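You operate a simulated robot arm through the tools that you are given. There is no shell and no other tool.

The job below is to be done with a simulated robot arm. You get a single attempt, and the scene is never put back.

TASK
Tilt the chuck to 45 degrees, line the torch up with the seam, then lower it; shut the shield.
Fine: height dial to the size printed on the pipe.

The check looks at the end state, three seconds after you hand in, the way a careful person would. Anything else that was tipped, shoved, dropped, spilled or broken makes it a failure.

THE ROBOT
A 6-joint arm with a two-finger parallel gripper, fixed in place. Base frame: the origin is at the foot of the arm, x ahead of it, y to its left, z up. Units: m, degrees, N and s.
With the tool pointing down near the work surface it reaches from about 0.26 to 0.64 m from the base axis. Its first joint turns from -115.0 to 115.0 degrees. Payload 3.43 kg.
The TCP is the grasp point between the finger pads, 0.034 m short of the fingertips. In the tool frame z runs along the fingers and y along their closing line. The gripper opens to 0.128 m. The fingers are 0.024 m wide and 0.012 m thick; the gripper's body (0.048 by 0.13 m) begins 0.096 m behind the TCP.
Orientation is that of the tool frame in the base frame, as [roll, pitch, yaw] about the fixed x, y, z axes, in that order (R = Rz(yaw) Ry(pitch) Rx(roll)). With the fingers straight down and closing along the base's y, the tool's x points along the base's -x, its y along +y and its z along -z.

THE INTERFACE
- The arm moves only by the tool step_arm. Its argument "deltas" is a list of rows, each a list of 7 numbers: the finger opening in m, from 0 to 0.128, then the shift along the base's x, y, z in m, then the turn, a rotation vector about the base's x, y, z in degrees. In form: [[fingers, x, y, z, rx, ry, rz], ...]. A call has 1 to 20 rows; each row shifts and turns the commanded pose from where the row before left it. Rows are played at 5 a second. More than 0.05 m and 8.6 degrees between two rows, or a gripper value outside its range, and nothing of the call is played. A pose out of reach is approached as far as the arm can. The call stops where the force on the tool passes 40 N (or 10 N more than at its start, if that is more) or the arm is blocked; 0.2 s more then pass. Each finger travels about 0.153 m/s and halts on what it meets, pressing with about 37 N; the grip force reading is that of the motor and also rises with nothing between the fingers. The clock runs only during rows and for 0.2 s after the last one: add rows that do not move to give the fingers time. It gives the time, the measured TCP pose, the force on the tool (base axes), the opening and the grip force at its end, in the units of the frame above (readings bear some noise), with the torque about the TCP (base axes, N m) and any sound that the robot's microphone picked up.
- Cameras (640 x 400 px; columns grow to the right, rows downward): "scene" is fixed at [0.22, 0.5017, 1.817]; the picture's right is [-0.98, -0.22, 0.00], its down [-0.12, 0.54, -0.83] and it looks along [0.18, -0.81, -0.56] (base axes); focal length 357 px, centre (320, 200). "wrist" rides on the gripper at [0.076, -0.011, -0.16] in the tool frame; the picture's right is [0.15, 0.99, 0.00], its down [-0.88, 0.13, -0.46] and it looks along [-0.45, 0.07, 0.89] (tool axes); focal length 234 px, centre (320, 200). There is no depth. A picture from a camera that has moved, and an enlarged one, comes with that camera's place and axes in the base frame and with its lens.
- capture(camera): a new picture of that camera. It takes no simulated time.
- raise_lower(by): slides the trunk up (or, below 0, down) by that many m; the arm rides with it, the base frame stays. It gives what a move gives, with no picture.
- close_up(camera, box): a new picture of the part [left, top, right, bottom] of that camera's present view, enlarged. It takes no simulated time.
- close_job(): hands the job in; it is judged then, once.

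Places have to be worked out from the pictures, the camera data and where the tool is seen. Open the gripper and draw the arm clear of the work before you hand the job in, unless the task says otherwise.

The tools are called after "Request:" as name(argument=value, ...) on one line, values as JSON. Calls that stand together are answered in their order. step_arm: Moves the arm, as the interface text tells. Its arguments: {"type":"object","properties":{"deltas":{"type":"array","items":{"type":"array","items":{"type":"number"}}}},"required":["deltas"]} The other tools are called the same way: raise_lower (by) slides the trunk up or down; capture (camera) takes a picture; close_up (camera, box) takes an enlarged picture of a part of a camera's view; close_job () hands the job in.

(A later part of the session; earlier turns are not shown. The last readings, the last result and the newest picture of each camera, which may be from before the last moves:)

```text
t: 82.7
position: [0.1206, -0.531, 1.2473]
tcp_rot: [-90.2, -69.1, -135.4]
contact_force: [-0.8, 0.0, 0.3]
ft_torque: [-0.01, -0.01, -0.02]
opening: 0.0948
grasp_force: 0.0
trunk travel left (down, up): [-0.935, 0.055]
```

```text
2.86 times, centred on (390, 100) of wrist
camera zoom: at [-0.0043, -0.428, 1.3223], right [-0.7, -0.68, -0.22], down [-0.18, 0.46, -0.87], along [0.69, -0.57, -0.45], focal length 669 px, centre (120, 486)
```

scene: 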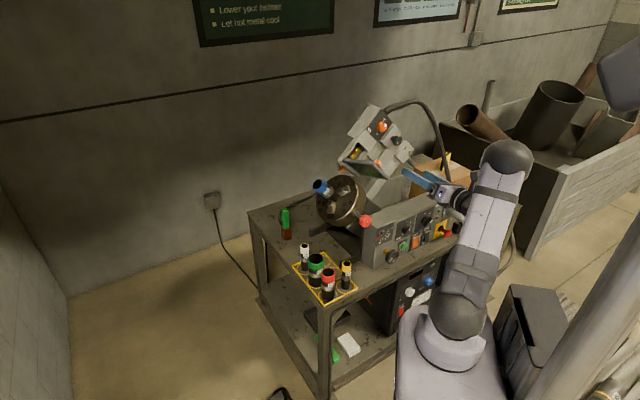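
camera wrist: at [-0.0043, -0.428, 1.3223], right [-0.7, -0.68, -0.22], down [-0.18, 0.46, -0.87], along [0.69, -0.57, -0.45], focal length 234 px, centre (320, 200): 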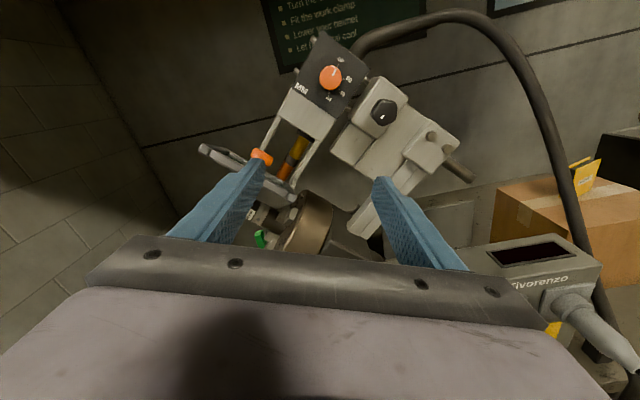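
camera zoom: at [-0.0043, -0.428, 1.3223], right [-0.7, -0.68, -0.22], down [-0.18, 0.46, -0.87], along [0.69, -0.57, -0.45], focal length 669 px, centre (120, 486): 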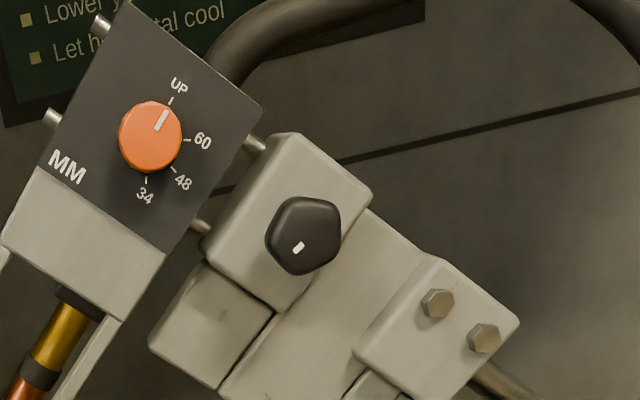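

I compare the torch tip at 10× in the scene view with the zoom taken after the first 16°.

Request:
close_up(camera="scene", box=[310, 165, 350, 205])

Request:
close_up(camera="scene", box=[335, 155, 385, 215])

Request:
close_up(camera="scene", box=[326, 160, 350, 180])

```text
10.00 times, centred on (330, 185) of scene
camera zoom: at [0.22, 0.5017, 1.817], right [-0.98, -0.22, 0.0], down [-0.12, 0.54, -0.83], along [0.18, -0.81, -0.56], focal length 3567 px, centre (220, 350)
```

zoom: 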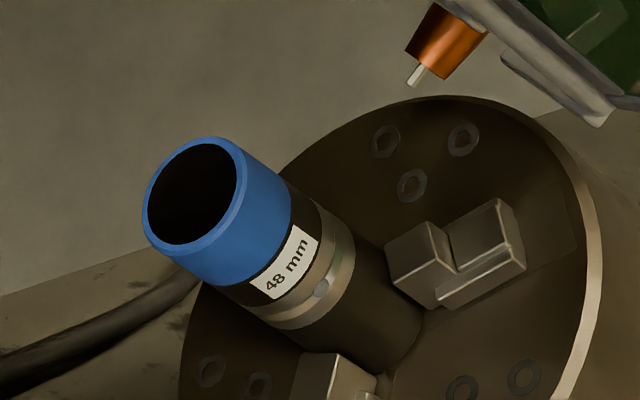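

```text
6.67 times, centred on (360, 185) of scene
camera zoom: at [0.22, 0.5017, 1.817], right [-0.98, -0.22, 0.0], down [-0.12, 0.54, -0.83], along [0.18, -0.81, -0.56], focal length 2378 px, centre (53, 300)
```

zoom: 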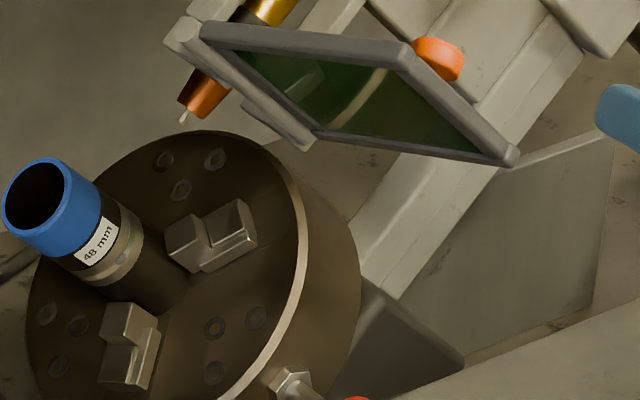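

```text
16.00 times, centred on (338, 170) of scene
camera zoom: at [0.22, 0.5017, 1.817], right [-0.98, -0.22, 0.0], down [-0.12, 0.54, -0.83], along [0.18, -0.81, -0.56], focal length 5707 px, centre (32, 680)
```

zoom: 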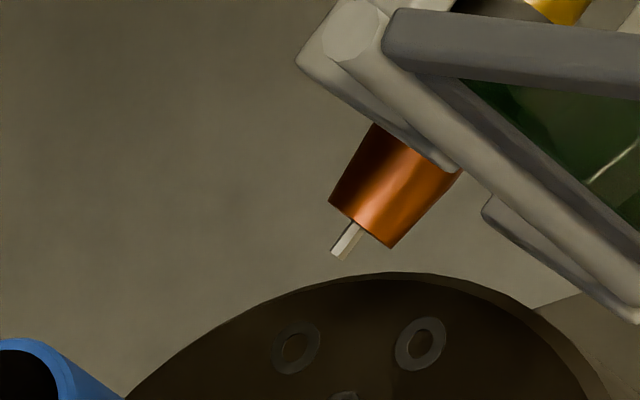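

The scene comparison gives about 2.2 mm of head travel for 26° of knob, so roughly 30° more clockwise is needed. I go back to the knob by the same route: roll and yaw the tool, moving to the standoff.

Request:
step_arm(deltas=[[0.095, 0.0016, -0.0118, 0.0016, 5.42, -5.42, 0], [0.095, 0.0016, -0.0118, 0.0016, 5.42, -5.42, 0], [0.095, 0.0016, -0.0118, 0.0016, 5.42, -5.42, 0], [0.095, 0.0016, -0.0118, 0.0016, 5.42, -5.42, 0], [0.095, 0.0016, -0.0118, 0.0016, 5.42, -5.42, 0], [0.095, 0.0016, -0.0118, 0.0016, 5.42, -5.42, 0], [0.095, 0.0016, -0.0118, 0.0016, 5.42, -5.42, 0], [0.095, 0.0016, -0.0118, 0.0016, 5.42, -5.42, 0], [0.095, 0.0016, -0.0118, 0.0016, 5.42, -5.42, 0], [0.095, 0, 0, 0, 0, 0, -6], [0.095, 0, 0, 0, 0, 0, -6], [0.095, 0, 0, 0, 0, 0, -6], [0.095, 0, 0, 0, 0, 0, 0]])

Request:
capture(camera="wrist")

```text
t: 85.5
position: [0.1332, -0.6382, 1.2629]
tcp_rot: [-90.6, 0.2, -153.2]
contact_force: [-0.4, -0.3, -0.3]
ft_torque: [0.02, 0.01, 0.02]
opening: 0.095
grasp_force: 0.0
trunk travel left (down, up): [-0.935, 0.055]
```

```text
taken
camera wrist: at [-0.0063, -0.5291, 1.2747], right [-0.13, -0.06, -0.99], down [0.58, 0.8, -0.12], along [0.8, -0.59, -0.08], focal length 234 px, centre (320, 200)
```

wrist: 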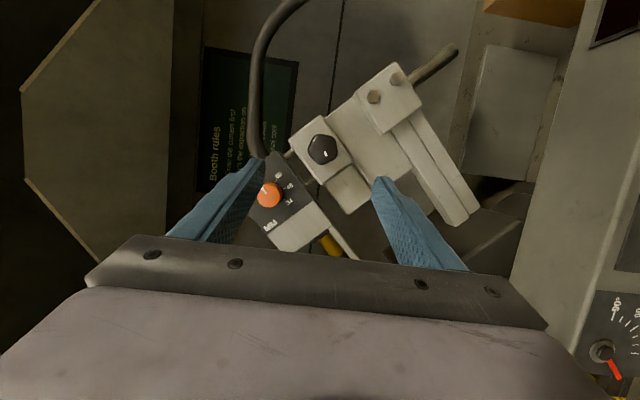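

Same view as before at the standoff. I advance onto the knob and close the fingers.

Request:
step_arm(deltas=[[0.095, 0.0172, -0.0298, -0.0015, 0, 0, 0], [0.095, 0.0172, -0.0298, -0.0015, 0, 0, 0], [0.095, 0.0172, -0.0298, -0.0015, 0, 0, 0], [0.095, 0.0166, -0.0288, -0.0014, 0, 0, 0], [0.095, 0, 0, 0, 0, 0, 0], [0.06, 0, 0, 0, 0, 0, 0], [0.02, 0, 0, 0, 0, 0, 0], [0.02, 0, 0, 0, 0, 0, 0]])

Request:
capture(camera="wrist")

```text
t: 87.3
position: [0.2031, -0.7564, 1.2554]
tcp_rot: [-90.5, 0.1, -153.1]
contact_force: [1.8, -2.3, 1.9]
ft_torque: [-0.37, -0.33, -0.16]
opening: 0.0397
grasp_force: 45.4
trunk travel left (down, up): [-0.935, 0.055]
```

```text
taken
camera wrist: at [0.0627, -0.6475, 1.2683], right [-0.13, -0.06, -0.99], down [0.58, 0.81, -0.13], along [0.8, -0.59, -0.07], focal length 234 px, centre (320, 200)
```

wrist: 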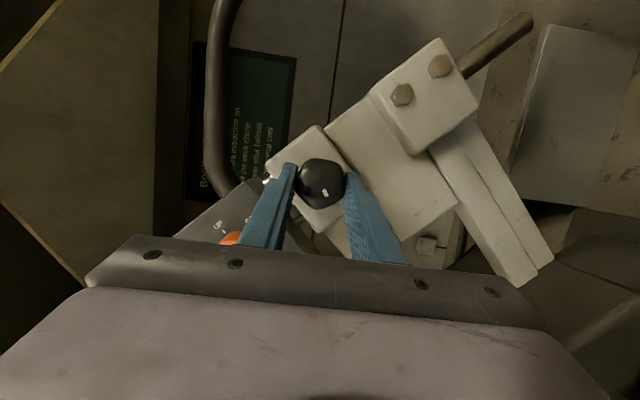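

Gripped again at 0.040 m with low side force. I turn it clockwise by 30° about its axis.

Request:
step_arm(deltas=[[0.02, 0, 0, 0.0006, 5.3, -5.3, 0], [0.02, 0, 0, 0.0006, 5.3, -5.3, 0], [0.02, 0, 0, 0.0006, 5.3, -5.3, 0], [0.02, 0, 0, 0.0006, 5.3, -5.3, 0], [0.02, 0, 0, 0, 0, 0, 0]])

Request:
capture(camera="wrist")

Request:
close_up(camera="scene", box=[310, 165, 350, 205])

Request:
close_up(camera="scene", box=[335, 155, 385, 215])

```text
t: 88.5
position: [0.2027, -0.755, 1.2606]
tcp_rot: [-100.8, 28.5, -155.7]
contact_force: [0.7, -8.8, 8.3]
ft_torque: [0.02, 0.11, -0.26]
opening: 0.0397
grasp_force: 44.7
trunk travel left (down, up): [-0.935, 0.055]
```

```text
taken
camera wrist: at [0.0597, -0.6505, 1.259], right [0.23, 0.3, -0.92], down [0.53, 0.76, 0.38], along [0.82, -0.58, 0.01], focal length 234 px, centre (320, 200)
```

wrist: 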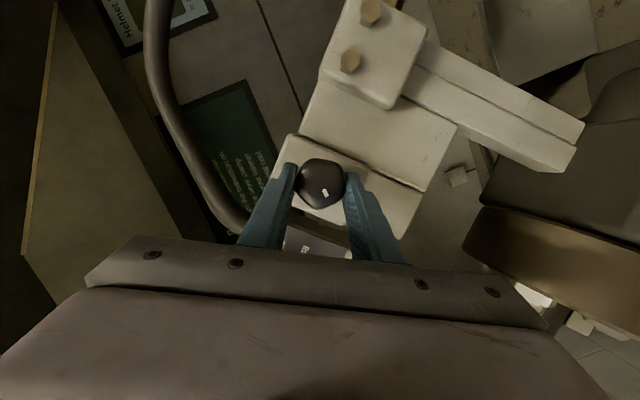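

```text
10.00 times, centred on (330, 185) of scene
camera zoom: at [0.22, 0.5017, 1.817], right [-0.98, -0.22, 0.0], down [-0.12, 0.54, -0.83], along [0.18, -0.81, -0.56], focal length 3567 px, centre (220, 350)
```

zoom: 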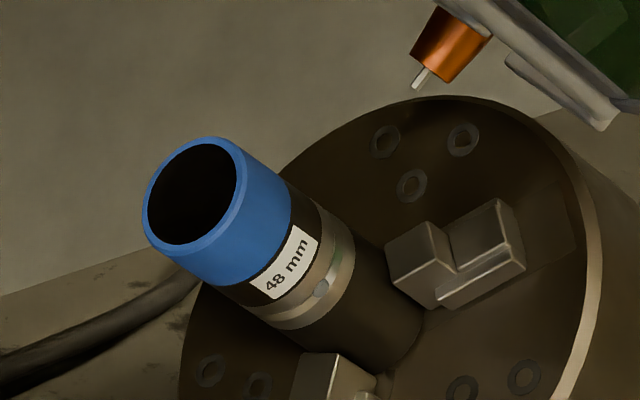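

```text
6.67 times, centred on (360, 185) of scene
camera zoom: at [0.22, 0.5017, 1.817], right [-0.98, -0.22, 0.0], down [-0.12, 0.54, -0.83], along [0.18, -0.81, -0.56], focal length 2378 px, centre (53, 300)
```

zoom: 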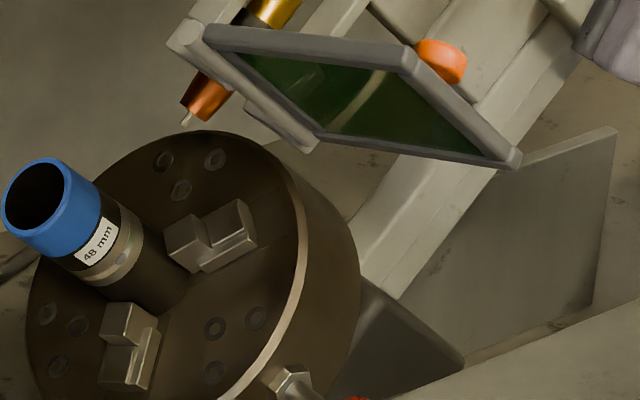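

That moved the head about 3 mm more, roughly 5 mm in total. I release, back out, and take the front view again to verify.

Request:
step_arm(deltas=[[0.095, 0, 0, 0, 0, 0, 0], [0.095, 0, 0, 0, 0, 0, 0], [0.095, -0.0143, 0.026, 0.004, 0, 0, 0], [0.095, -0.0143, 0.026, 0.004, 0, 0, 0], [0.095, -0.0143, 0.026, 0.004, 0, 0, 0], [0.095, -0.0143, 0.026, 0.004, 0, 0, 0], [0.095, 0, 0, 0, -1.95, -1.95, 5.3], [0.095, 0, 0, 0, -1.95, -1.95, 5.3], [0.095, 0, 0, 0, -1.95, -1.95, 5.3], [0.095, 0, 0, 0, 0, 0, 0]])

Request:
step_arm(deltas=[[0.128, -0.0022, 0.0104, -0.002, -5.8, 5.8, 0], [0.128, -0.0022, 0.0104, -0.002, -5.8, 5.8, 0], [0.128, -0.0022, 0.0104, -0.002, -5.8, 5.8, 0], [0.128, -0.0022, 0.0104, -0.002, -5.8, 5.8, 0], [0.128, -0.0022, 0.0104, -0.002, -5.8, 5.8, 0], [0.128, -0.0022, 0.0104, -0.002, -5.8, 5.8, 0], [0.128, -0.0022, 0.0104, -0.002, -5.8, 5.8, 0], [0.128, -0.0022, 0.0104, -0.002, -5.8, 5.8, 0], [0.128, -0.0022, 0.0104, -0.002, -5.8, 5.8, 0], [0.128, -0.0022, 0.0104, -0.002, -5.8, 5.8, 0], [0.128, -0.0022, 0.0104, -0.002, -5.8, 5.8, 0], [0.128, -0.0022, 0.0104, -0.002, -5.8, 5.8, 0], [0.128, 0, 0, 0, 0, 0, 0]])

Request:
capture(camera="wrist")

```text
t: 90.7
position: [0.1456, -0.6504, 1.2753]
tcp_rot: [-91.5, 30.0, -135.2]
contact_force: [0.2, -0.2, 0.2]
ft_torque: [-0.03, 0.05, -0.01]
opening: 0.095
grasp_force: 0.1
trunk travel left (down, up): [-0.935, 0.055]
```

```text
t: 93.5
position: [0.1194, -0.5259, 1.2518]
tcp_rot: [-90.6, -68.6, -135.8]
contact_force: [0.2, 0.5, 0.3]
ft_torque: [0.01, 0.03, 0.03]
opening: 0.1276
grasp_force: 0.0
trunk travel left (down, up): [-0.935, 0.055]
```

```text
taken
camera wrist: at [-0.004, -0.423, 1.3265], right [-0.71, -0.67, -0.22], down [-0.17, 0.47, -0.87], along [0.69, -0.57, -0.45], focal length 234 px, centre (320, 200)
```

wrist: 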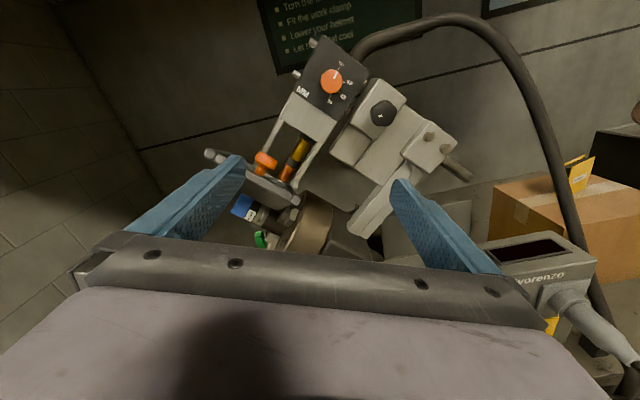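

The view is unobstructed now. I zoom in on the torch and the seam together.

Request:
close_up(camera="wrist", box=[240, 125, 330, 230])

Request:
close_up(camera="wrist", box=[265, 130, 315, 185])

Request:
close_up(camera="wrist", box=[240, 180, 290, 225])

```text
3.81 times, centred on (285, 178) of wrist
camera zoom: at [-0.004, -0.423, 1.3265], right [-0.71, -0.67, -0.22], down [-0.17, 0.47, -0.87], along [0.69, -0.57, -0.45], focal length 892 px, centre (453, 286)
```

zoom: 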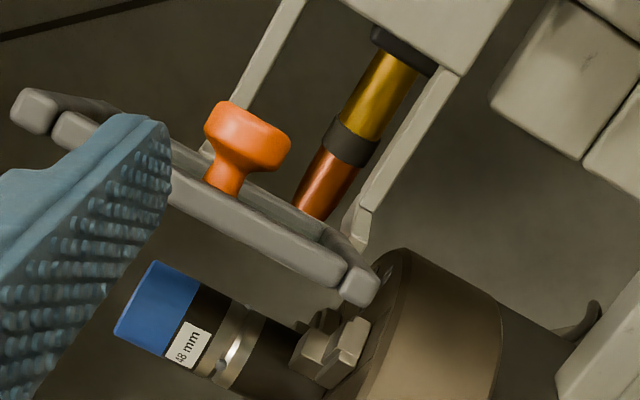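

```text
7.27 times, centred on (290, 158) of wrist
camera zoom: at [-0.004, -0.423, 1.3265], right [-0.71, -0.67, -0.22], down [-0.17, 0.47, -0.87], along [0.69, -0.57, -0.45], focal length 1703 px, centre (538, 509)
```

zoom: 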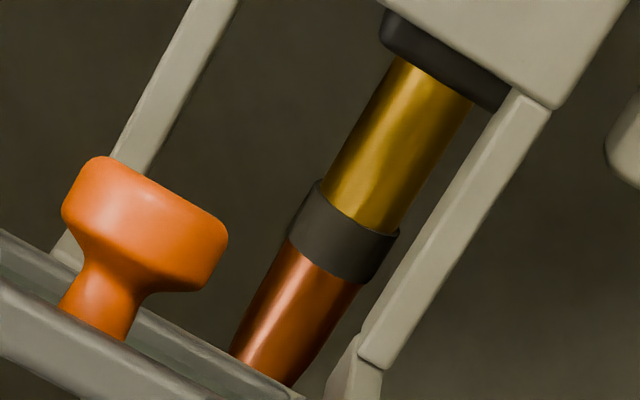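

```text
8.89 times, centred on (265, 202) of wrist
camera zoom: at [-0.004, -0.423, 1.3265], right [-0.71, -0.67, -0.22], down [-0.17, 0.47, -0.87], along [0.69, -0.57, -0.45], focal length 2082 px, centre (809, 178)
```

zoom: 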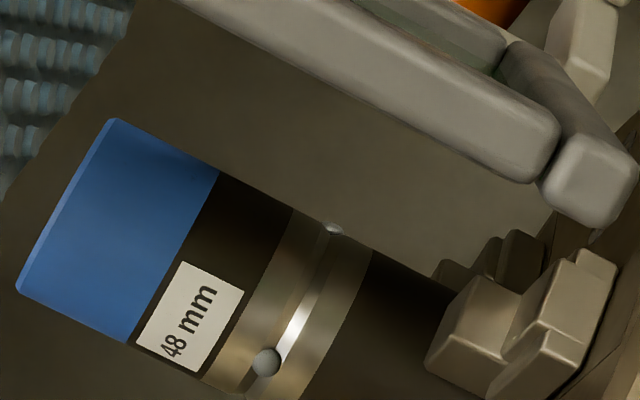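

Torch and seam now agree within about 1 mm (torch L≈0.1544, seam L≈0.1552). Next is the height dial; I zoom in on it to find its centre and the angles of its marks.

Request:
close_up(camera="wrist", box=[285, 40, 375, 120])

Request:
close_up(camera="scene", box=[355, 105, 410, 150])

```text
5.00 times, centred on (330, 80) of wrist
camera zoom: at [-0.004, -0.423, 1.3265], right [-0.71, -0.67, -0.22], down [-0.17, 0.47, -0.87], along [0.69, -0.57, -0.45], focal length 1171 px, centre (270, 800)
```

zoom: 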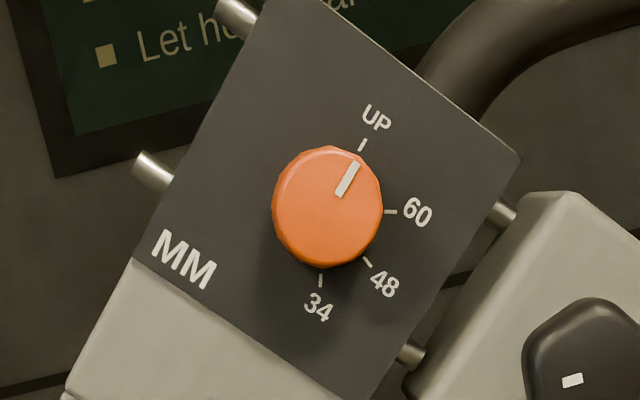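

```text
8.89 times, centred on (382, 128) of scene
camera zoom: at [0.22, 0.5017, 1.817], right [-0.98, -0.22, 0.0], down [-0.12, 0.54, -0.83], along [0.18, -0.81, -0.56], focal length 3171 px, centre (-236, 844)
```

zoom: 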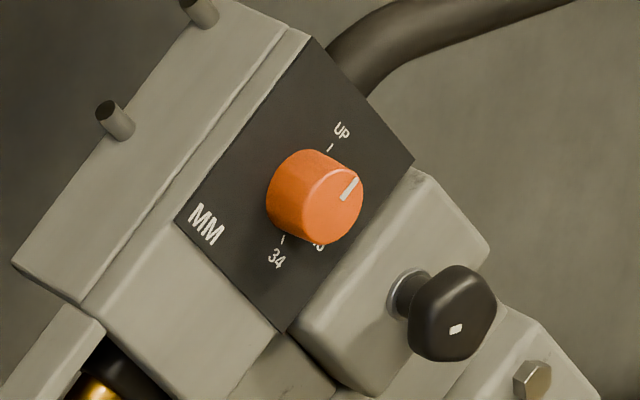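

The marks sit at 0° (UP), 60°, 105° (48) and 150° (34), clockwise about the dial centre near (0.248,-0.711,1.3185); the dial plate is at depth 0.7185 and the knob face at 0.696. I move in front of the dial with the fingers at 0.07 m.

Request:
step_arm(deltas=[[0.1, 0.0174, -0.0289, 0.0133, 0, 0, 0], [0.07, 0.0174, -0.0289, 0.0133, 0, 0, 0], [0.07, 0.0174, -0.0289, 0.0133, 0, 0, 0], [0.07, 0.0174, -0.0289, 0.0133, 0, 0, 0], [0.07, 0.0174, -0.0289, 0.0133, 0, 0, 0], [0.07, 0, 0, 0, 0, 0, 0]])

Request:
capture(camera="wrist")

Request:
close_up(camera="scene", box=[340, 90, 460, 190])

```text
t: 94.9
position: [0.2067, -0.6707, 1.3184]
tcp_rot: [-90.8, -68.6, -135.8]
contact_force: [-0.1, -0.5, 0.2]
ft_torque: [0.01, 0.01, -0.02]
opening: 0.0701
grasp_force: 0.1
trunk travel left (down, up): [-0.935, 0.055]
```

```text
taken
camera wrist: at [0.083, -0.5678, 1.3931], right [-0.71, -0.67, -0.23], down [-0.17, 0.47, -0.87], along [0.69, -0.57, -0.45], focal length 234 px, centre (320, 200)
```

wrist: 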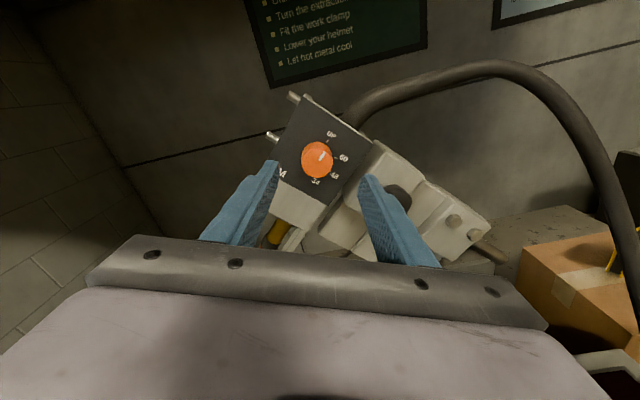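

```text
4.00 times, centred on (400, 140) of scene
camera zoom: at [0.22, 0.5017, 1.817], right [-0.98, -0.22, 0.0], down [-0.12, 0.54, -0.83], along [0.18, -0.81, -0.56], focal length 1427 px, centre (0, 440)
```

zoom: 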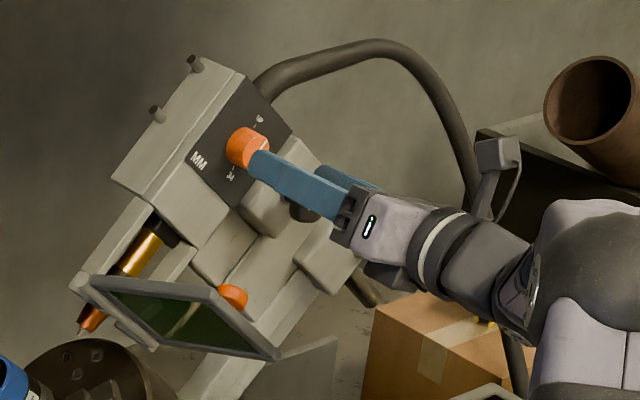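

The dial is centred. I advance the last 5.5 cm so the fingertips stop a few millimetres short of the plate, then check.

Request:
step_arm(deltas=[[0.07, 0.0197, -0.0197, 0.0008, 0, 0, 0], [0.07, 0.0197, -0.0197, 0.0008, 0, 0, 0], [0.07, 0, 0, 0, 0, 0, 0]])

Request:
capture(camera="wrist")

Request:
close_up(camera="wrist", box=[260, 110, 390, 220])

```text
t: 95.7
position: [0.2452, -0.7095, 1.3195]
tcp_rot: [-90.6, -68.5, -135.8]
contact_force: [0.1, 0.1, 0.6]
ft_torque: [0.02, 0.03, 0.05]
opening: 0.07
grasp_force: 0.2
trunk travel left (down, up): [-0.935, 0.055]
```

```text
taken
camera wrist: at [0.1215, -0.6066, 1.3944], right [-0.71, -0.67, -0.23], down [-0.17, 0.47, -0.87], along [0.69, -0.57, -0.45], focal length 234 px, centre (320, 200)
```

wrist: 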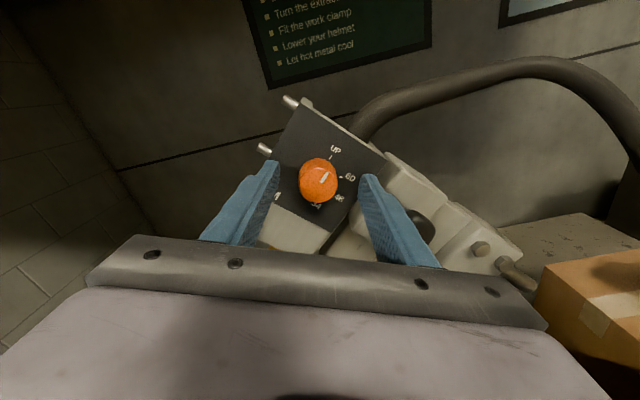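

```text
3.64 times, centred on (325, 165) of wrist
camera zoom: at [0.1215, -0.6066, 1.3944], right [-0.71, -0.67, -0.23], down [-0.17, 0.47, -0.87], along [0.69, -0.57, -0.45], focal length 852 px, centre (302, 327)
```

zoom: 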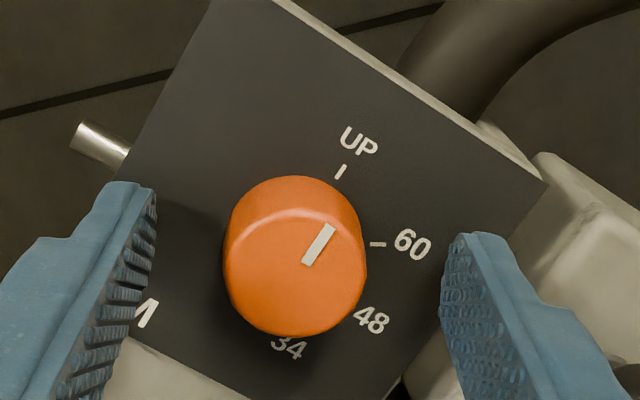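

The fingers straddle the dial with clearance. I raise 2 mm to centre better and close on it.

Request:
step_arm(deltas=[[0.07, 0, 0, 0.002, 0, 0, 0], [0.05, 0, 0, 0, 0, 0, 0], [0.01, 0, 0, 0, 0, 0, 0], [0.01, 0, 0, 0, 0, 0, 0]])

Request:
close_up(camera="wrist", box=[260, 110, 390, 220])

```text
t: 96.7
position: [0.2453, -0.7099, 1.322]
tcp_rot: [-90.6, -68.6, -135.7]
contact_force: [1.5, 2.0, 0.4]
ft_torque: [-0.01, -0.03, 0.22]
opening: 0.0332
grasp_force: 44.9
trunk travel left (down, up): [-0.935, 0.055]
```

```text
3.64 times, centred on (325, 165) of wrist
camera zoom: at [0.1222, -0.6064, 1.3965], right [-0.7, -0.67, -0.23], down [-0.17, 0.47, -0.87], along [0.69, -0.57, -0.45], focal length 852 px, centre (302, 327)
```

zoom: 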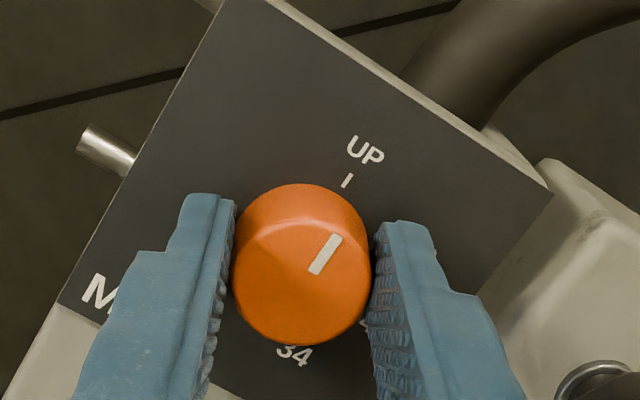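

The dial is gripped at 0.033 m with almost no side load. I turn it clockwise by 32° first and check the dial and torch.

Request:
step_arm(deltas=[[0.01, 0, 0, 0, 5.66, -5.66, 0], [0.01, 0, 0, 0, 5.66, -5.66, 0], [0.01, 0, 0, 0, 5.66, -5.66, 0], [0.01, 0, 0, 0, 5.66, -5.66, 0], [0.01, 0, 0, 0, 0, 0, 0]])

Request:
close_up(camera="wrist", box=[260, 110, 390, 220])

Request:
close_up(camera="scene", box=[310, 140, 390, 210])

```text
t: 97.9
position: [0.2455, -0.7108, 1.3215]
tcp_rot: [-91.0, -36.3, -135.3]
contact_force: [-0.2, -1.1, 1.6]
ft_torque: [0.03, 0.01, -0.02]
opening: 0.0333
grasp_force: 45.2
trunk travel left (down, up): [-0.935, 0.055]
```

```text
3.64 times, centred on (325, 165) of wrist
camera zoom: at [0.0948, -0.6338, 1.3774], right [-0.52, -0.48, -0.71], down [0.13, 0.77, -0.62], along [0.85, -0.41, -0.34], focal length 852 px, centre (302, 327)
```

zoom: 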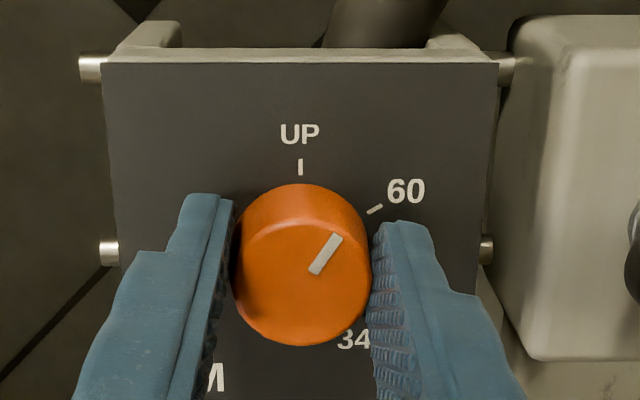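

```text
5.71 times, centred on (350, 175) of scene
camera zoom: at [0.22, 0.5017, 1.817], right [-0.98, -0.22, 0.0], down [-0.12, 0.54, -0.83], along [0.18, -0.81, -0.56], focal length 2038 px, centre (149, 343)
```

zoom: 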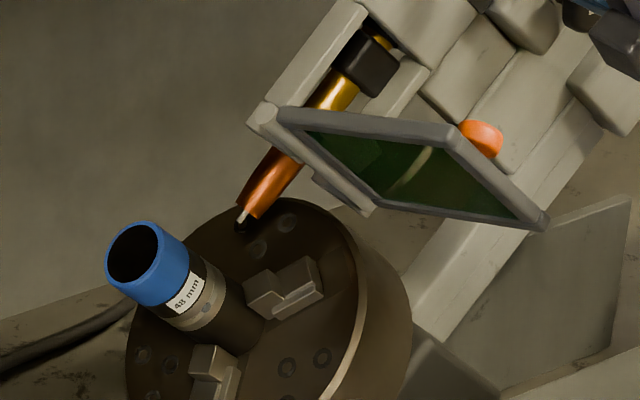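

The dial follows and the torch is coming down. I continue 56° further clockwise (to about 88°) and check again.

Request:
step_arm(deltas=[[0.01, 0, 0, 0, 5.66, -5.66, 0], [0.01, 0, 0, 0, 5.66, -5.66, 0], [0.01, 0, 0, 0, 5.66, -5.66, 0], [0.01, 0, 0, 0, 5.66, -5.66, 0], [0.01, 0, 0, 0, 5.66, -5.66, 0], [0.01, 0, 0, 0, 5.66, -5.66, 0], [0.01, 0, 0, 0, 5.66, -5.66, 0], [0.01, 0, 0, 0, 0, 0, 0]])

Request:
close_up(camera="wrist", box=[260, 110, 390, 220])

Request:
close_up(camera="scene", box=[310, 140, 390, 210])

```text
t: 99.7
position: [0.245, -0.7101, 1.3204]
tcp_rot: [-91.6, 19.8, -135.2]
contact_force: [-5.4, 1.3, -5.5]
ft_torque: [0.11, 0.13, 0.04]
opening: 0.0332
grasp_force: 45.3
trunk travel left (down, up): [-0.935, 0.055]
```

```text
3.64 times, centred on (325, 165) of wrist
camera zoom: at [0.0773, -0.6513, 1.3083], right [0.12, 0.16, -0.98], down [0.29, 0.94, 0.19], along [0.95, -0.31, 0.07], focal length 852 px, centre (302, 327)
```

zoom: 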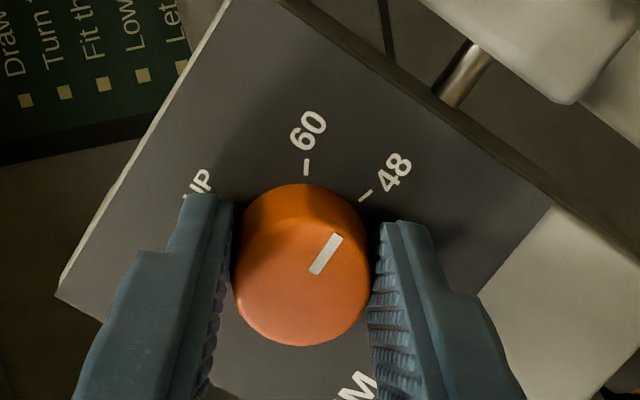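

```text
5.71 times, centred on (350, 175) of scene
camera zoom: at [0.22, 0.5017, 1.817], right [-0.98, -0.22, 0.0], down [-0.12, 0.54, -0.83], along [0.18, -0.81, -0.56], focal length 2038 px, centre (149, 343)
```

zoom: 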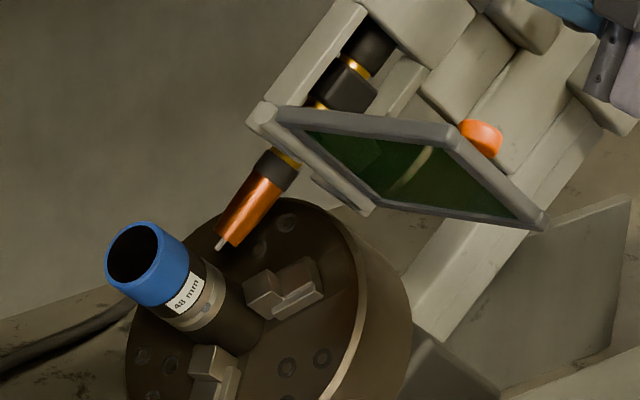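

The dial is at about 88°, 17° short of the 48 mark. I turn 17° more clockwise.

Request:
step_arm(deltas=[[0.01, 0, 0, 0, 5.95, -5.95, 0], [0.01, 0, 0, 0, 5.95, -5.95, 0], [0.01, 0, 0, 0, 0, 0, 0]])

Request:
close_up(camera="wrist", box=[260, 110, 390, 220])

Request:
close_up(camera="scene", box=[310, 140, 390, 210])

Request:
close_up(camera="scene", box=[318, 172, 350, 202])

```text
t: 100.5
position: [0.2444, -0.7102, 1.3188]
tcp_rot: [-91.7, 36.5, -135.3]
contact_force: [-5.5, 5.4, -11.3]
ft_torque: [0.08, 0.1, 0.47]
opening: 0.033
grasp_force: 45.4
trunk travel left (down, up): [-0.935, 0.055]
```

```text
3.64 times, centred on (325, 165) of wrist
camera zoom: at [0.082, -0.6465, 1.2864], right [0.31, 0.35, -0.88], down [0.23, 0.87, 0.43], along [0.92, -0.34, 0.19], focal length 852 px, centre (302, 327)
```

zoom: 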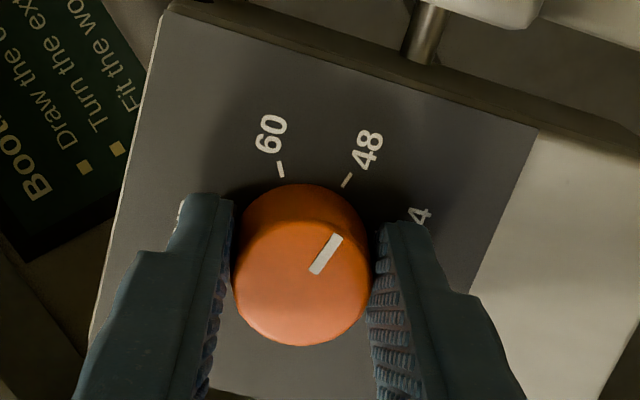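

```text
5.71 times, centred on (350, 175) of scene
camera zoom: at [0.22, 0.5017, 1.817], right [-0.98, -0.22, 0.0], down [-0.12, 0.54, -0.83], along [0.18, -0.81, -0.56], focal length 2038 px, centre (149, 343)
```

zoom: 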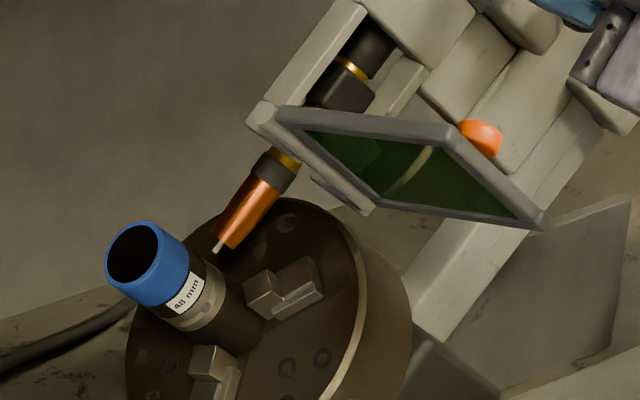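

```text
13.33 times, centred on (334, 187) of scene
camera zoom: at [0.22, 0.5017, 1.817], right [-0.98, -0.22, 0.0], down [-0.12, 0.54, -0.83], along [0.18, -0.81, -0.56], focal length 4756 px, centre (133, 373)
```

zoom: 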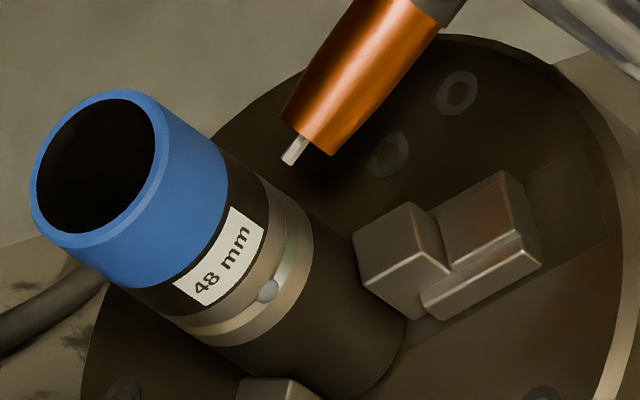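

The pointer is on the 48 mark (about 106° vs 105°), the torch tip hangs just above the seam ring, and its axis passes through the seam within about 1 mm. I release the dial and back away to verify.

Request:
step_arm(deltas=[[0.07, 0, 0, 0, 0, 0, 0], [0.07, 0, 0, 0, 0, 0, 0], [0.07, -0.0212, 0.0212, 0, 0, 0, 0], [0.07, -0.0212, 0.0212, 0, 0, 0, 0], [0.07, -0.0212, 0.0212, 0, 0, 0, 0], [0.07, 0, 0, 0, 0, 0, 0]])

Request:
capture(camera="wrist")

Request:
close_up(camera="scene", box=[318, 172, 350, 202])

Request:
close_up(camera="scene", box=[355, 105, 410, 150])

```text
t: 101.9
position: [0.1806, -0.6462, 1.3203]
tcp_rot: [-91.5, 36.3, -135.3]
contact_force: [1.1, -0.5, 0.2]
ft_torque: [-0.04, -0.01, -0.02]
opening: 0.0702
grasp_force: 0.0
trunk travel left (down, up): [-0.935, 0.055]
```

```text
taken
camera wrist: at [0.019, -0.5826, 1.2875], right [0.31, 0.35, -0.88], down [0.23, 0.87, 0.43], along [0.92, -0.34, 0.19], focal length 234 px, centre (320, 200)
```

wrist: 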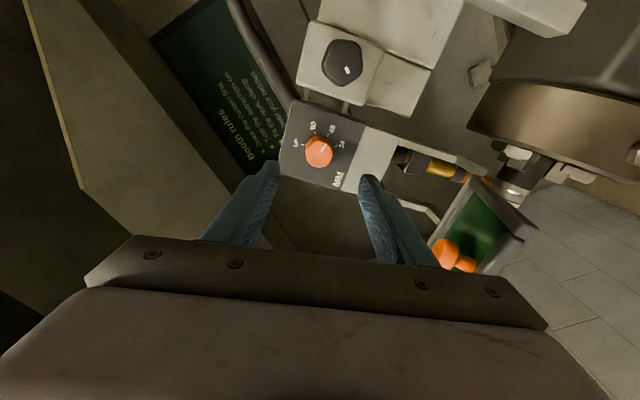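

```text
13.33 times, centred on (334, 187) of scene
camera zoom: at [0.22, 0.5017, 1.817], right [-0.98, -0.22, 0.0], down [-0.12, 0.54, -0.83], along [0.18, -0.81, -0.56], focal length 4756 px, centre (133, 373)
```

zoom: 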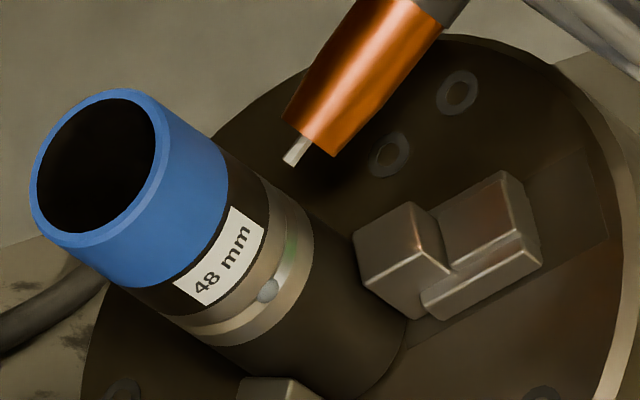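

```text
8.89 times, centred on (382, 128) of scene
camera zoom: at [0.22, 0.5017, 1.817], right [-0.98, -0.22, 0.0], down [-0.12, 0.54, -0.83], along [0.18, -0.81, -0.56], focal length 3171 px, centre (-236, 844)
```

zoom: 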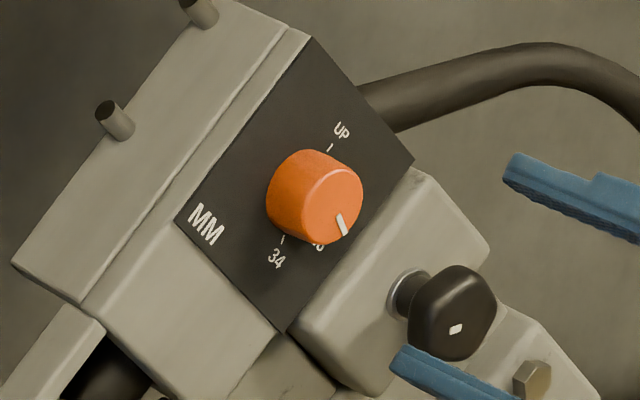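

I zoom in with the wrist camera on the dial and on the torch and seam, as seen from this angle.

Request:
close_up(camera="wrist", box=[275, 100, 375, 200])

Request:
close_up(camera="wrist", box=[380, 110, 560, 280])

Request:
close_up(camera="wrist", box=[470, 150, 540, 210])

```text
4.00 times, centred on (325, 150) of wrist
camera zoom: at [0.019, -0.5826, 1.2875], right [0.31, 0.35, -0.88], down [0.23, 0.87, 0.43], along [0.92, -0.34, 0.19], focal length 937 px, centre (300, 400)
```

zoom: 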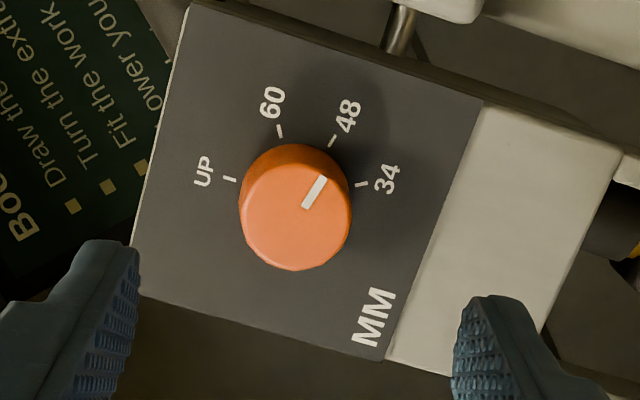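

```text
2.35 times, centred on (470, 195) of wrist
camera zoom: at [0.019, -0.5826, 1.2875], right [0.31, 0.35, -0.88], down [0.23, 0.87, 0.43], along [0.92, -0.34, 0.19], focal length 551 px, centre (-33, 212)
```

zoom: 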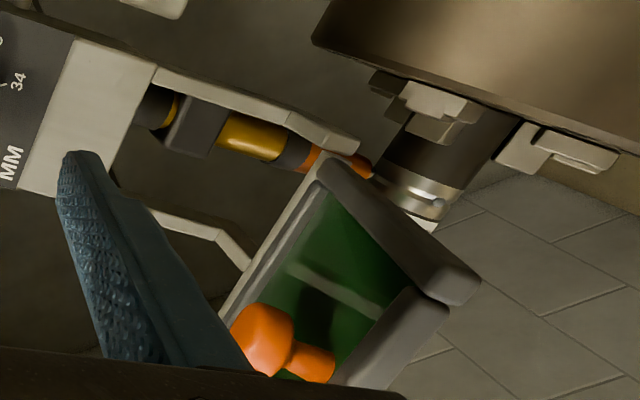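

```text
6.67 times, centred on (505, 180) of wrist
camera zoom: at [0.019, -0.5826, 1.2875], right [0.31, 0.35, -0.88], down [0.23, 0.87, 0.43], along [0.92, -0.34, 0.19], focal length 1561 px, centre (-913, 333)
```

zoom: 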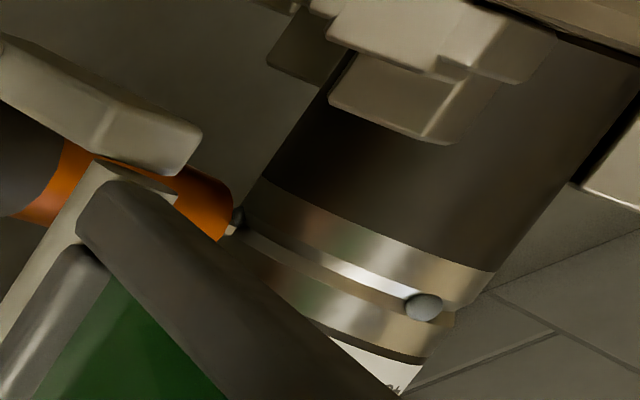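

The dial pointer sits on 48 and the torch tip hovers right at the seam groove. Now the shield: it hinges along its rear edge and must swing down in front of the pipe. I close the fingers, retreat and roll the gripper so the closed fingers can press on the visor's front bar beside its handle.

Request:
step_arm(deltas=[[0.04, -0.0071, 0.0071, 0, -5.73, 5.73, 0], [0.0, -0.0071, 0.0071, 0, -5.73, 5.73, 0], [0.0, -0.0071, 0.0071, 0, -5.73, 5.73, 0], [0.0, -0.0071, 0.0071, 0, -5.73, 5.73, 0], [0.0, -0.0071, 0.0071, 0, -5.73, 5.73, 0], [0.0, -0.0071, 0.0071, 0, -5.73, 5.73, 0], [0.0, -0.0071, 0.0071, 0, -5.73, 5.73, 0], [0.0, -0.0071, 0.0071, 0, -5.73, 5.73, 0], [0.0, -0.0071, 0.0071, 0, -5.73, 5.73, 0], [0.0, -0.0071, 0.0071, 0, -5.73, 5.73, 0], [0.0, 0, 0, 0, 0, 0, 0]])

Request:
raise_lower(by=-0.2)

Request:
capture(camera="wrist")

Request:
capture(camera="scene")

```text
t: 104.3
position: [0.1119, -0.5758, 1.3219]
tcp_rot: [-91.1, -44.8, -135.2]
contact_force: [0.8, -0.7, 0.5]
ft_torque: [-0.03, 0.01, 0.01]
opening: 0.0002
grasp_force: 33.2
trunk travel left (down, up): [-0.935, 0.055]
```

```text
t: 106.4
position: [0.1111, -0.5753, 1.1225]
tcp_rot: [-91.2, -44.7, -135.3]
contact_force: [-0.4, -0.4, 0.8]
ft_torque: [-0.01, 0.01, -0.02]
opening: 0.0
grasp_force: 33.1
trunk travel left (down, up): [-0.735, 0.255]
```

```text
taken
camera wrist: at [-0.0332, -0.493, 1.1844], right [-0.58, -0.55, -0.6], down [0.06, 0.71, -0.71], along [0.81, -0.45, -0.38], focal length 234 px, centre (320, 200)
```

wrist: 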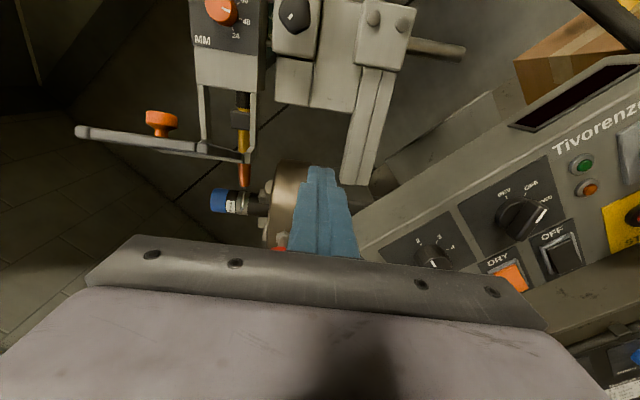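

```text
taken
```

scene: 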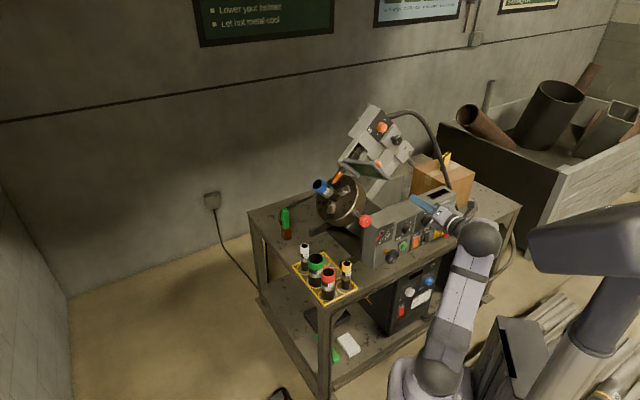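

This rolled view shows torch, seam and visor upright. I zoom in to check the torch–seam alignment and the visor geometry.

Request:
close_up(camera="wrist", box=[200, 150, 300, 230])

Request:
close_up(camera="wrist", box=[70, 70, 280, 220])

```text
5.00 times, centred on (250, 190) of wrist
camera zoom: at [-0.0332, -0.493, 1.1844], right [-0.58, -0.55, -0.6], down [0.06, 0.71, -0.71], along [0.81, -0.45, -0.38], focal length 1171 px, centre (670, 250)
```

zoom: 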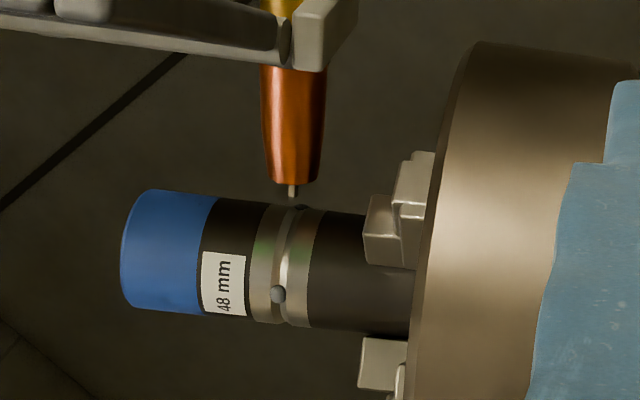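

```text
2.67 times, centred on (175, 145) of wrist
camera zoom: at [-0.0332, -0.493, 1.1844], right [-0.58, -0.55, -0.6], down [0.06, 0.71, -0.71], along [0.81, -0.45, -0.38], focal length 624 px, centre (707, 347)
```

zoom: 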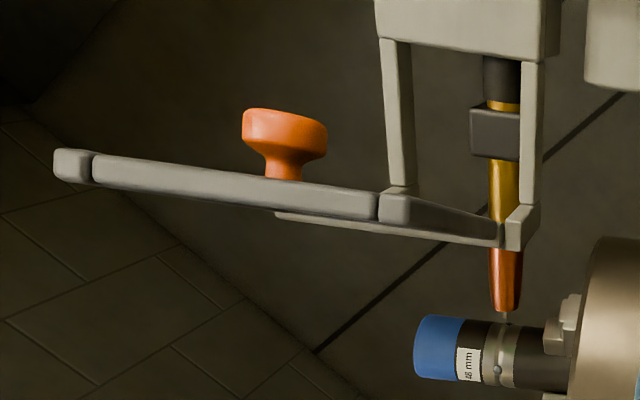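

Torch axis and seam agree within a millimetre (both L≈0.155). The visor's front bar is at depth 0.563, U≈0.168, its hinge at depth 0.69, U≈0.117. I move the closed fingers to a point above the bar, left of the handle, still in front of it.

Request:
step_arm(deltas=[[0.0, 0.0162, 0.0162, 0.0358, 0, 0, 0], [0.0, 0.0162, 0.0162, 0.0358, 0, 0, 0], [0.0, 0.0162, 0.0162, 0.0358, 0, 0, 0], [0.0, 0.0162, 0.0162, 0.0358, 0, 0, 0], [0.0, 0.0162, 0.0162, 0.0358, 0, 0, 0], [0.0, 0, 0, 0, 0, 0, 0]])

Request:
capture(camera="wrist")

Request:
capture(camera="scene")

```text
t: 107.8
position: [0.1923, -0.4938, 1.3011]
tcp_rot: [-91.1, -44.5, -135.3]
contact_force: [0.0, -0.2, 0.8]
ft_torque: [0.02, -0.03, 0.02]
opening: 0.0002
grasp_force: 33.2
trunk travel left (down, up): [-0.735, 0.255]
```

```text
taken
camera wrist: at [0.0486, -0.4113, 1.3632], right [-0.58, -0.55, -0.6], down [0.06, 0.71, -0.7], along [0.81, -0.45, -0.38], focal length 234 px, centre (320, 200)
```

wrist: 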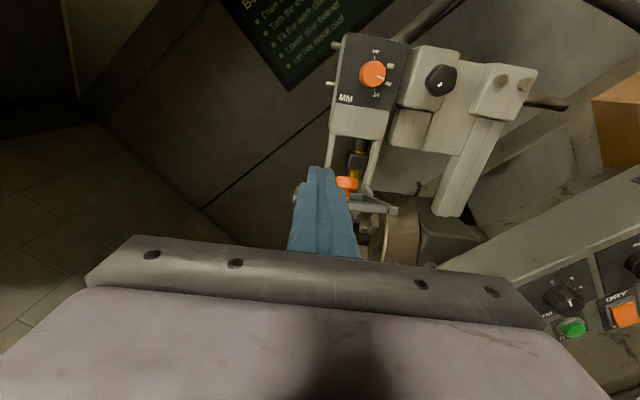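

```text
taken
```

scene: 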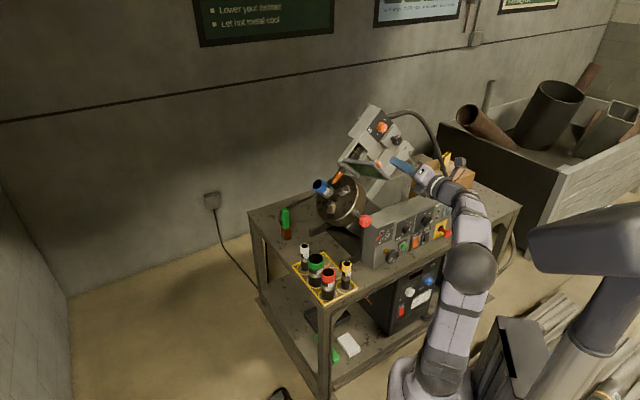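

The fingers are above the bar (L=0.240, U=0.214). I move them forward over the bar and then start pressing down perpendicular to the rail, watching the force.

Request:
step_arm(deltas=[[0.0, 0.0156, -0.0156, 0, 0, 0, 0], [0.0, 0.0156, -0.0156, 0, 0, 0, 0], [0.0, 0.0156, -0.0156, 0, 0, 0, 0], [0.0, 0.0099, 0.0099, -0.014, 0, 0, 0], [0.0, 0.0099, 0.0099, -0.014, 0, 0, 0], [0.0, 0, 0, 0, 0, 0, 0]])

Request:
capture(camera="wrist")

Request:
close_up(camera="scene", box=[310, 100, 430, 220])

```text
t: 109.2
position: [0.2589, -0.522, 1.2736]
tcp_rot: [-91.1, -44.8, -135.5]
contact_force: [-0.4, 0.3, 0.9]
ft_torque: [0.01, -0.01, 0.0]
opening: 0.0002
grasp_force: 33.0
trunk travel left (down, up): [-0.735, 0.255]
```

```text
taken
camera wrist: at [0.1151, -0.4388, 1.3357], right [-0.58, -0.55, -0.6], down [0.06, 0.71, -0.71], along [0.81, -0.45, -0.38], focal length 234 px, centre (320, 200)
```

wrist: 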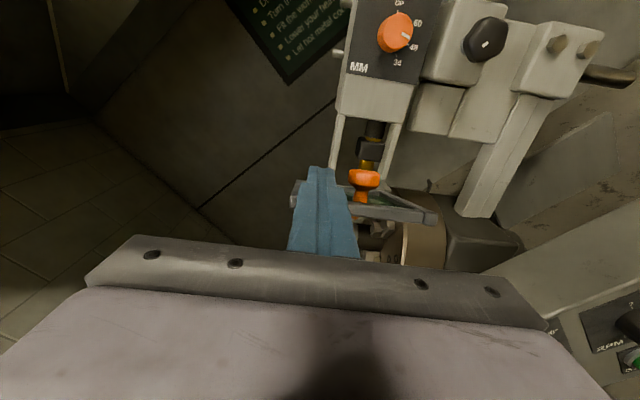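

```text
3.33 times, centred on (370, 160) of scene
camera zoom: at [0.22, 0.5017, 1.817], right [-0.98, -0.22, 0.0], down [-0.12, 0.54, -0.83], along [0.18, -0.81, -0.56], focal length 1189 px, centre (153, 333)
```

zoom: 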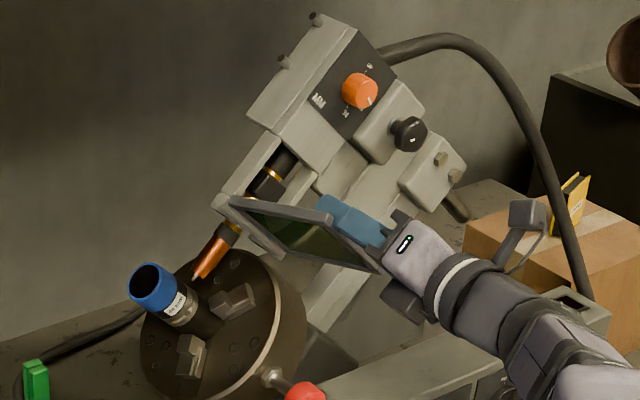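

No contact force yet. I continue pressing down in small steps.

Request:
step_arm(deltas=[[0.0, 0.0075, 0.0075, -0.0106, 0, 0, 0], [0.0, 0.0075, 0.0075, -0.0106, 0, 0, 0], [0.0, 0, 0, 0, 0, 0, 0]])

Request:
capture(camera="wrist")

Request:
close_up(camera="scene", box=[310, 100, 430, 220])

```text
t: 110.0
position: [0.2728, -0.5059, 1.2526]
tcp_rot: [-91.1, -44.8, -135.3]
contact_force: [-0.7, -0.7, 0.1]
ft_torque: [0.01, -0.06, -0.03]
opening: 0.0001
grasp_force: 32.8
trunk travel left (down, up): [-0.735, 0.255]
```

```text
taken
camera wrist: at [0.1298, -0.4238, 1.3148], right [-0.58, -0.55, -0.6], down [0.06, 0.71, -0.71], along [0.81, -0.45, -0.38], focal length 234 px, centre (320, 200)
```

wrist: 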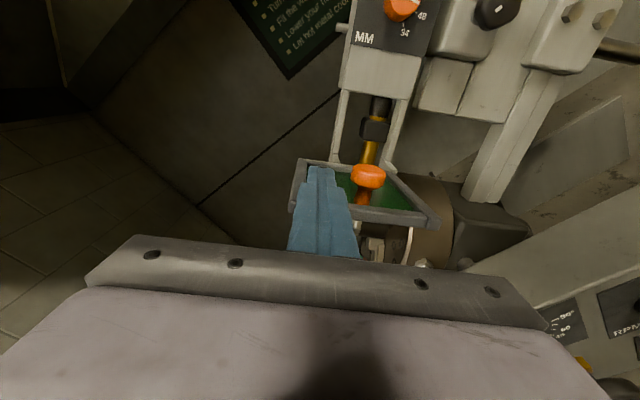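

```text
3.33 times, centred on (370, 160) of scene
camera zoom: at [0.22, 0.5017, 1.817], right [-0.98, -0.22, 0.0], down [-0.12, 0.54, -0.83], along [0.18, -0.81, -0.56], focal length 1189 px, centre (153, 333)
```

zoom: 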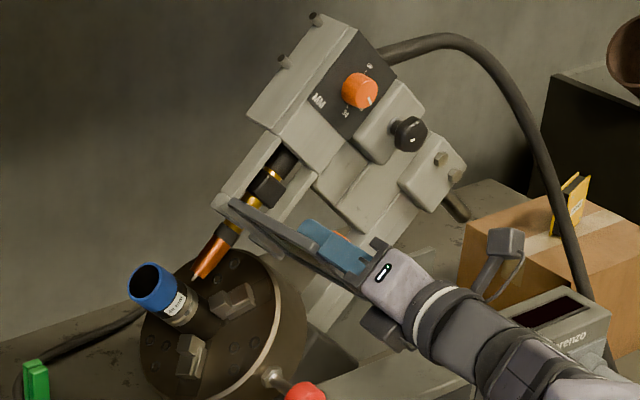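

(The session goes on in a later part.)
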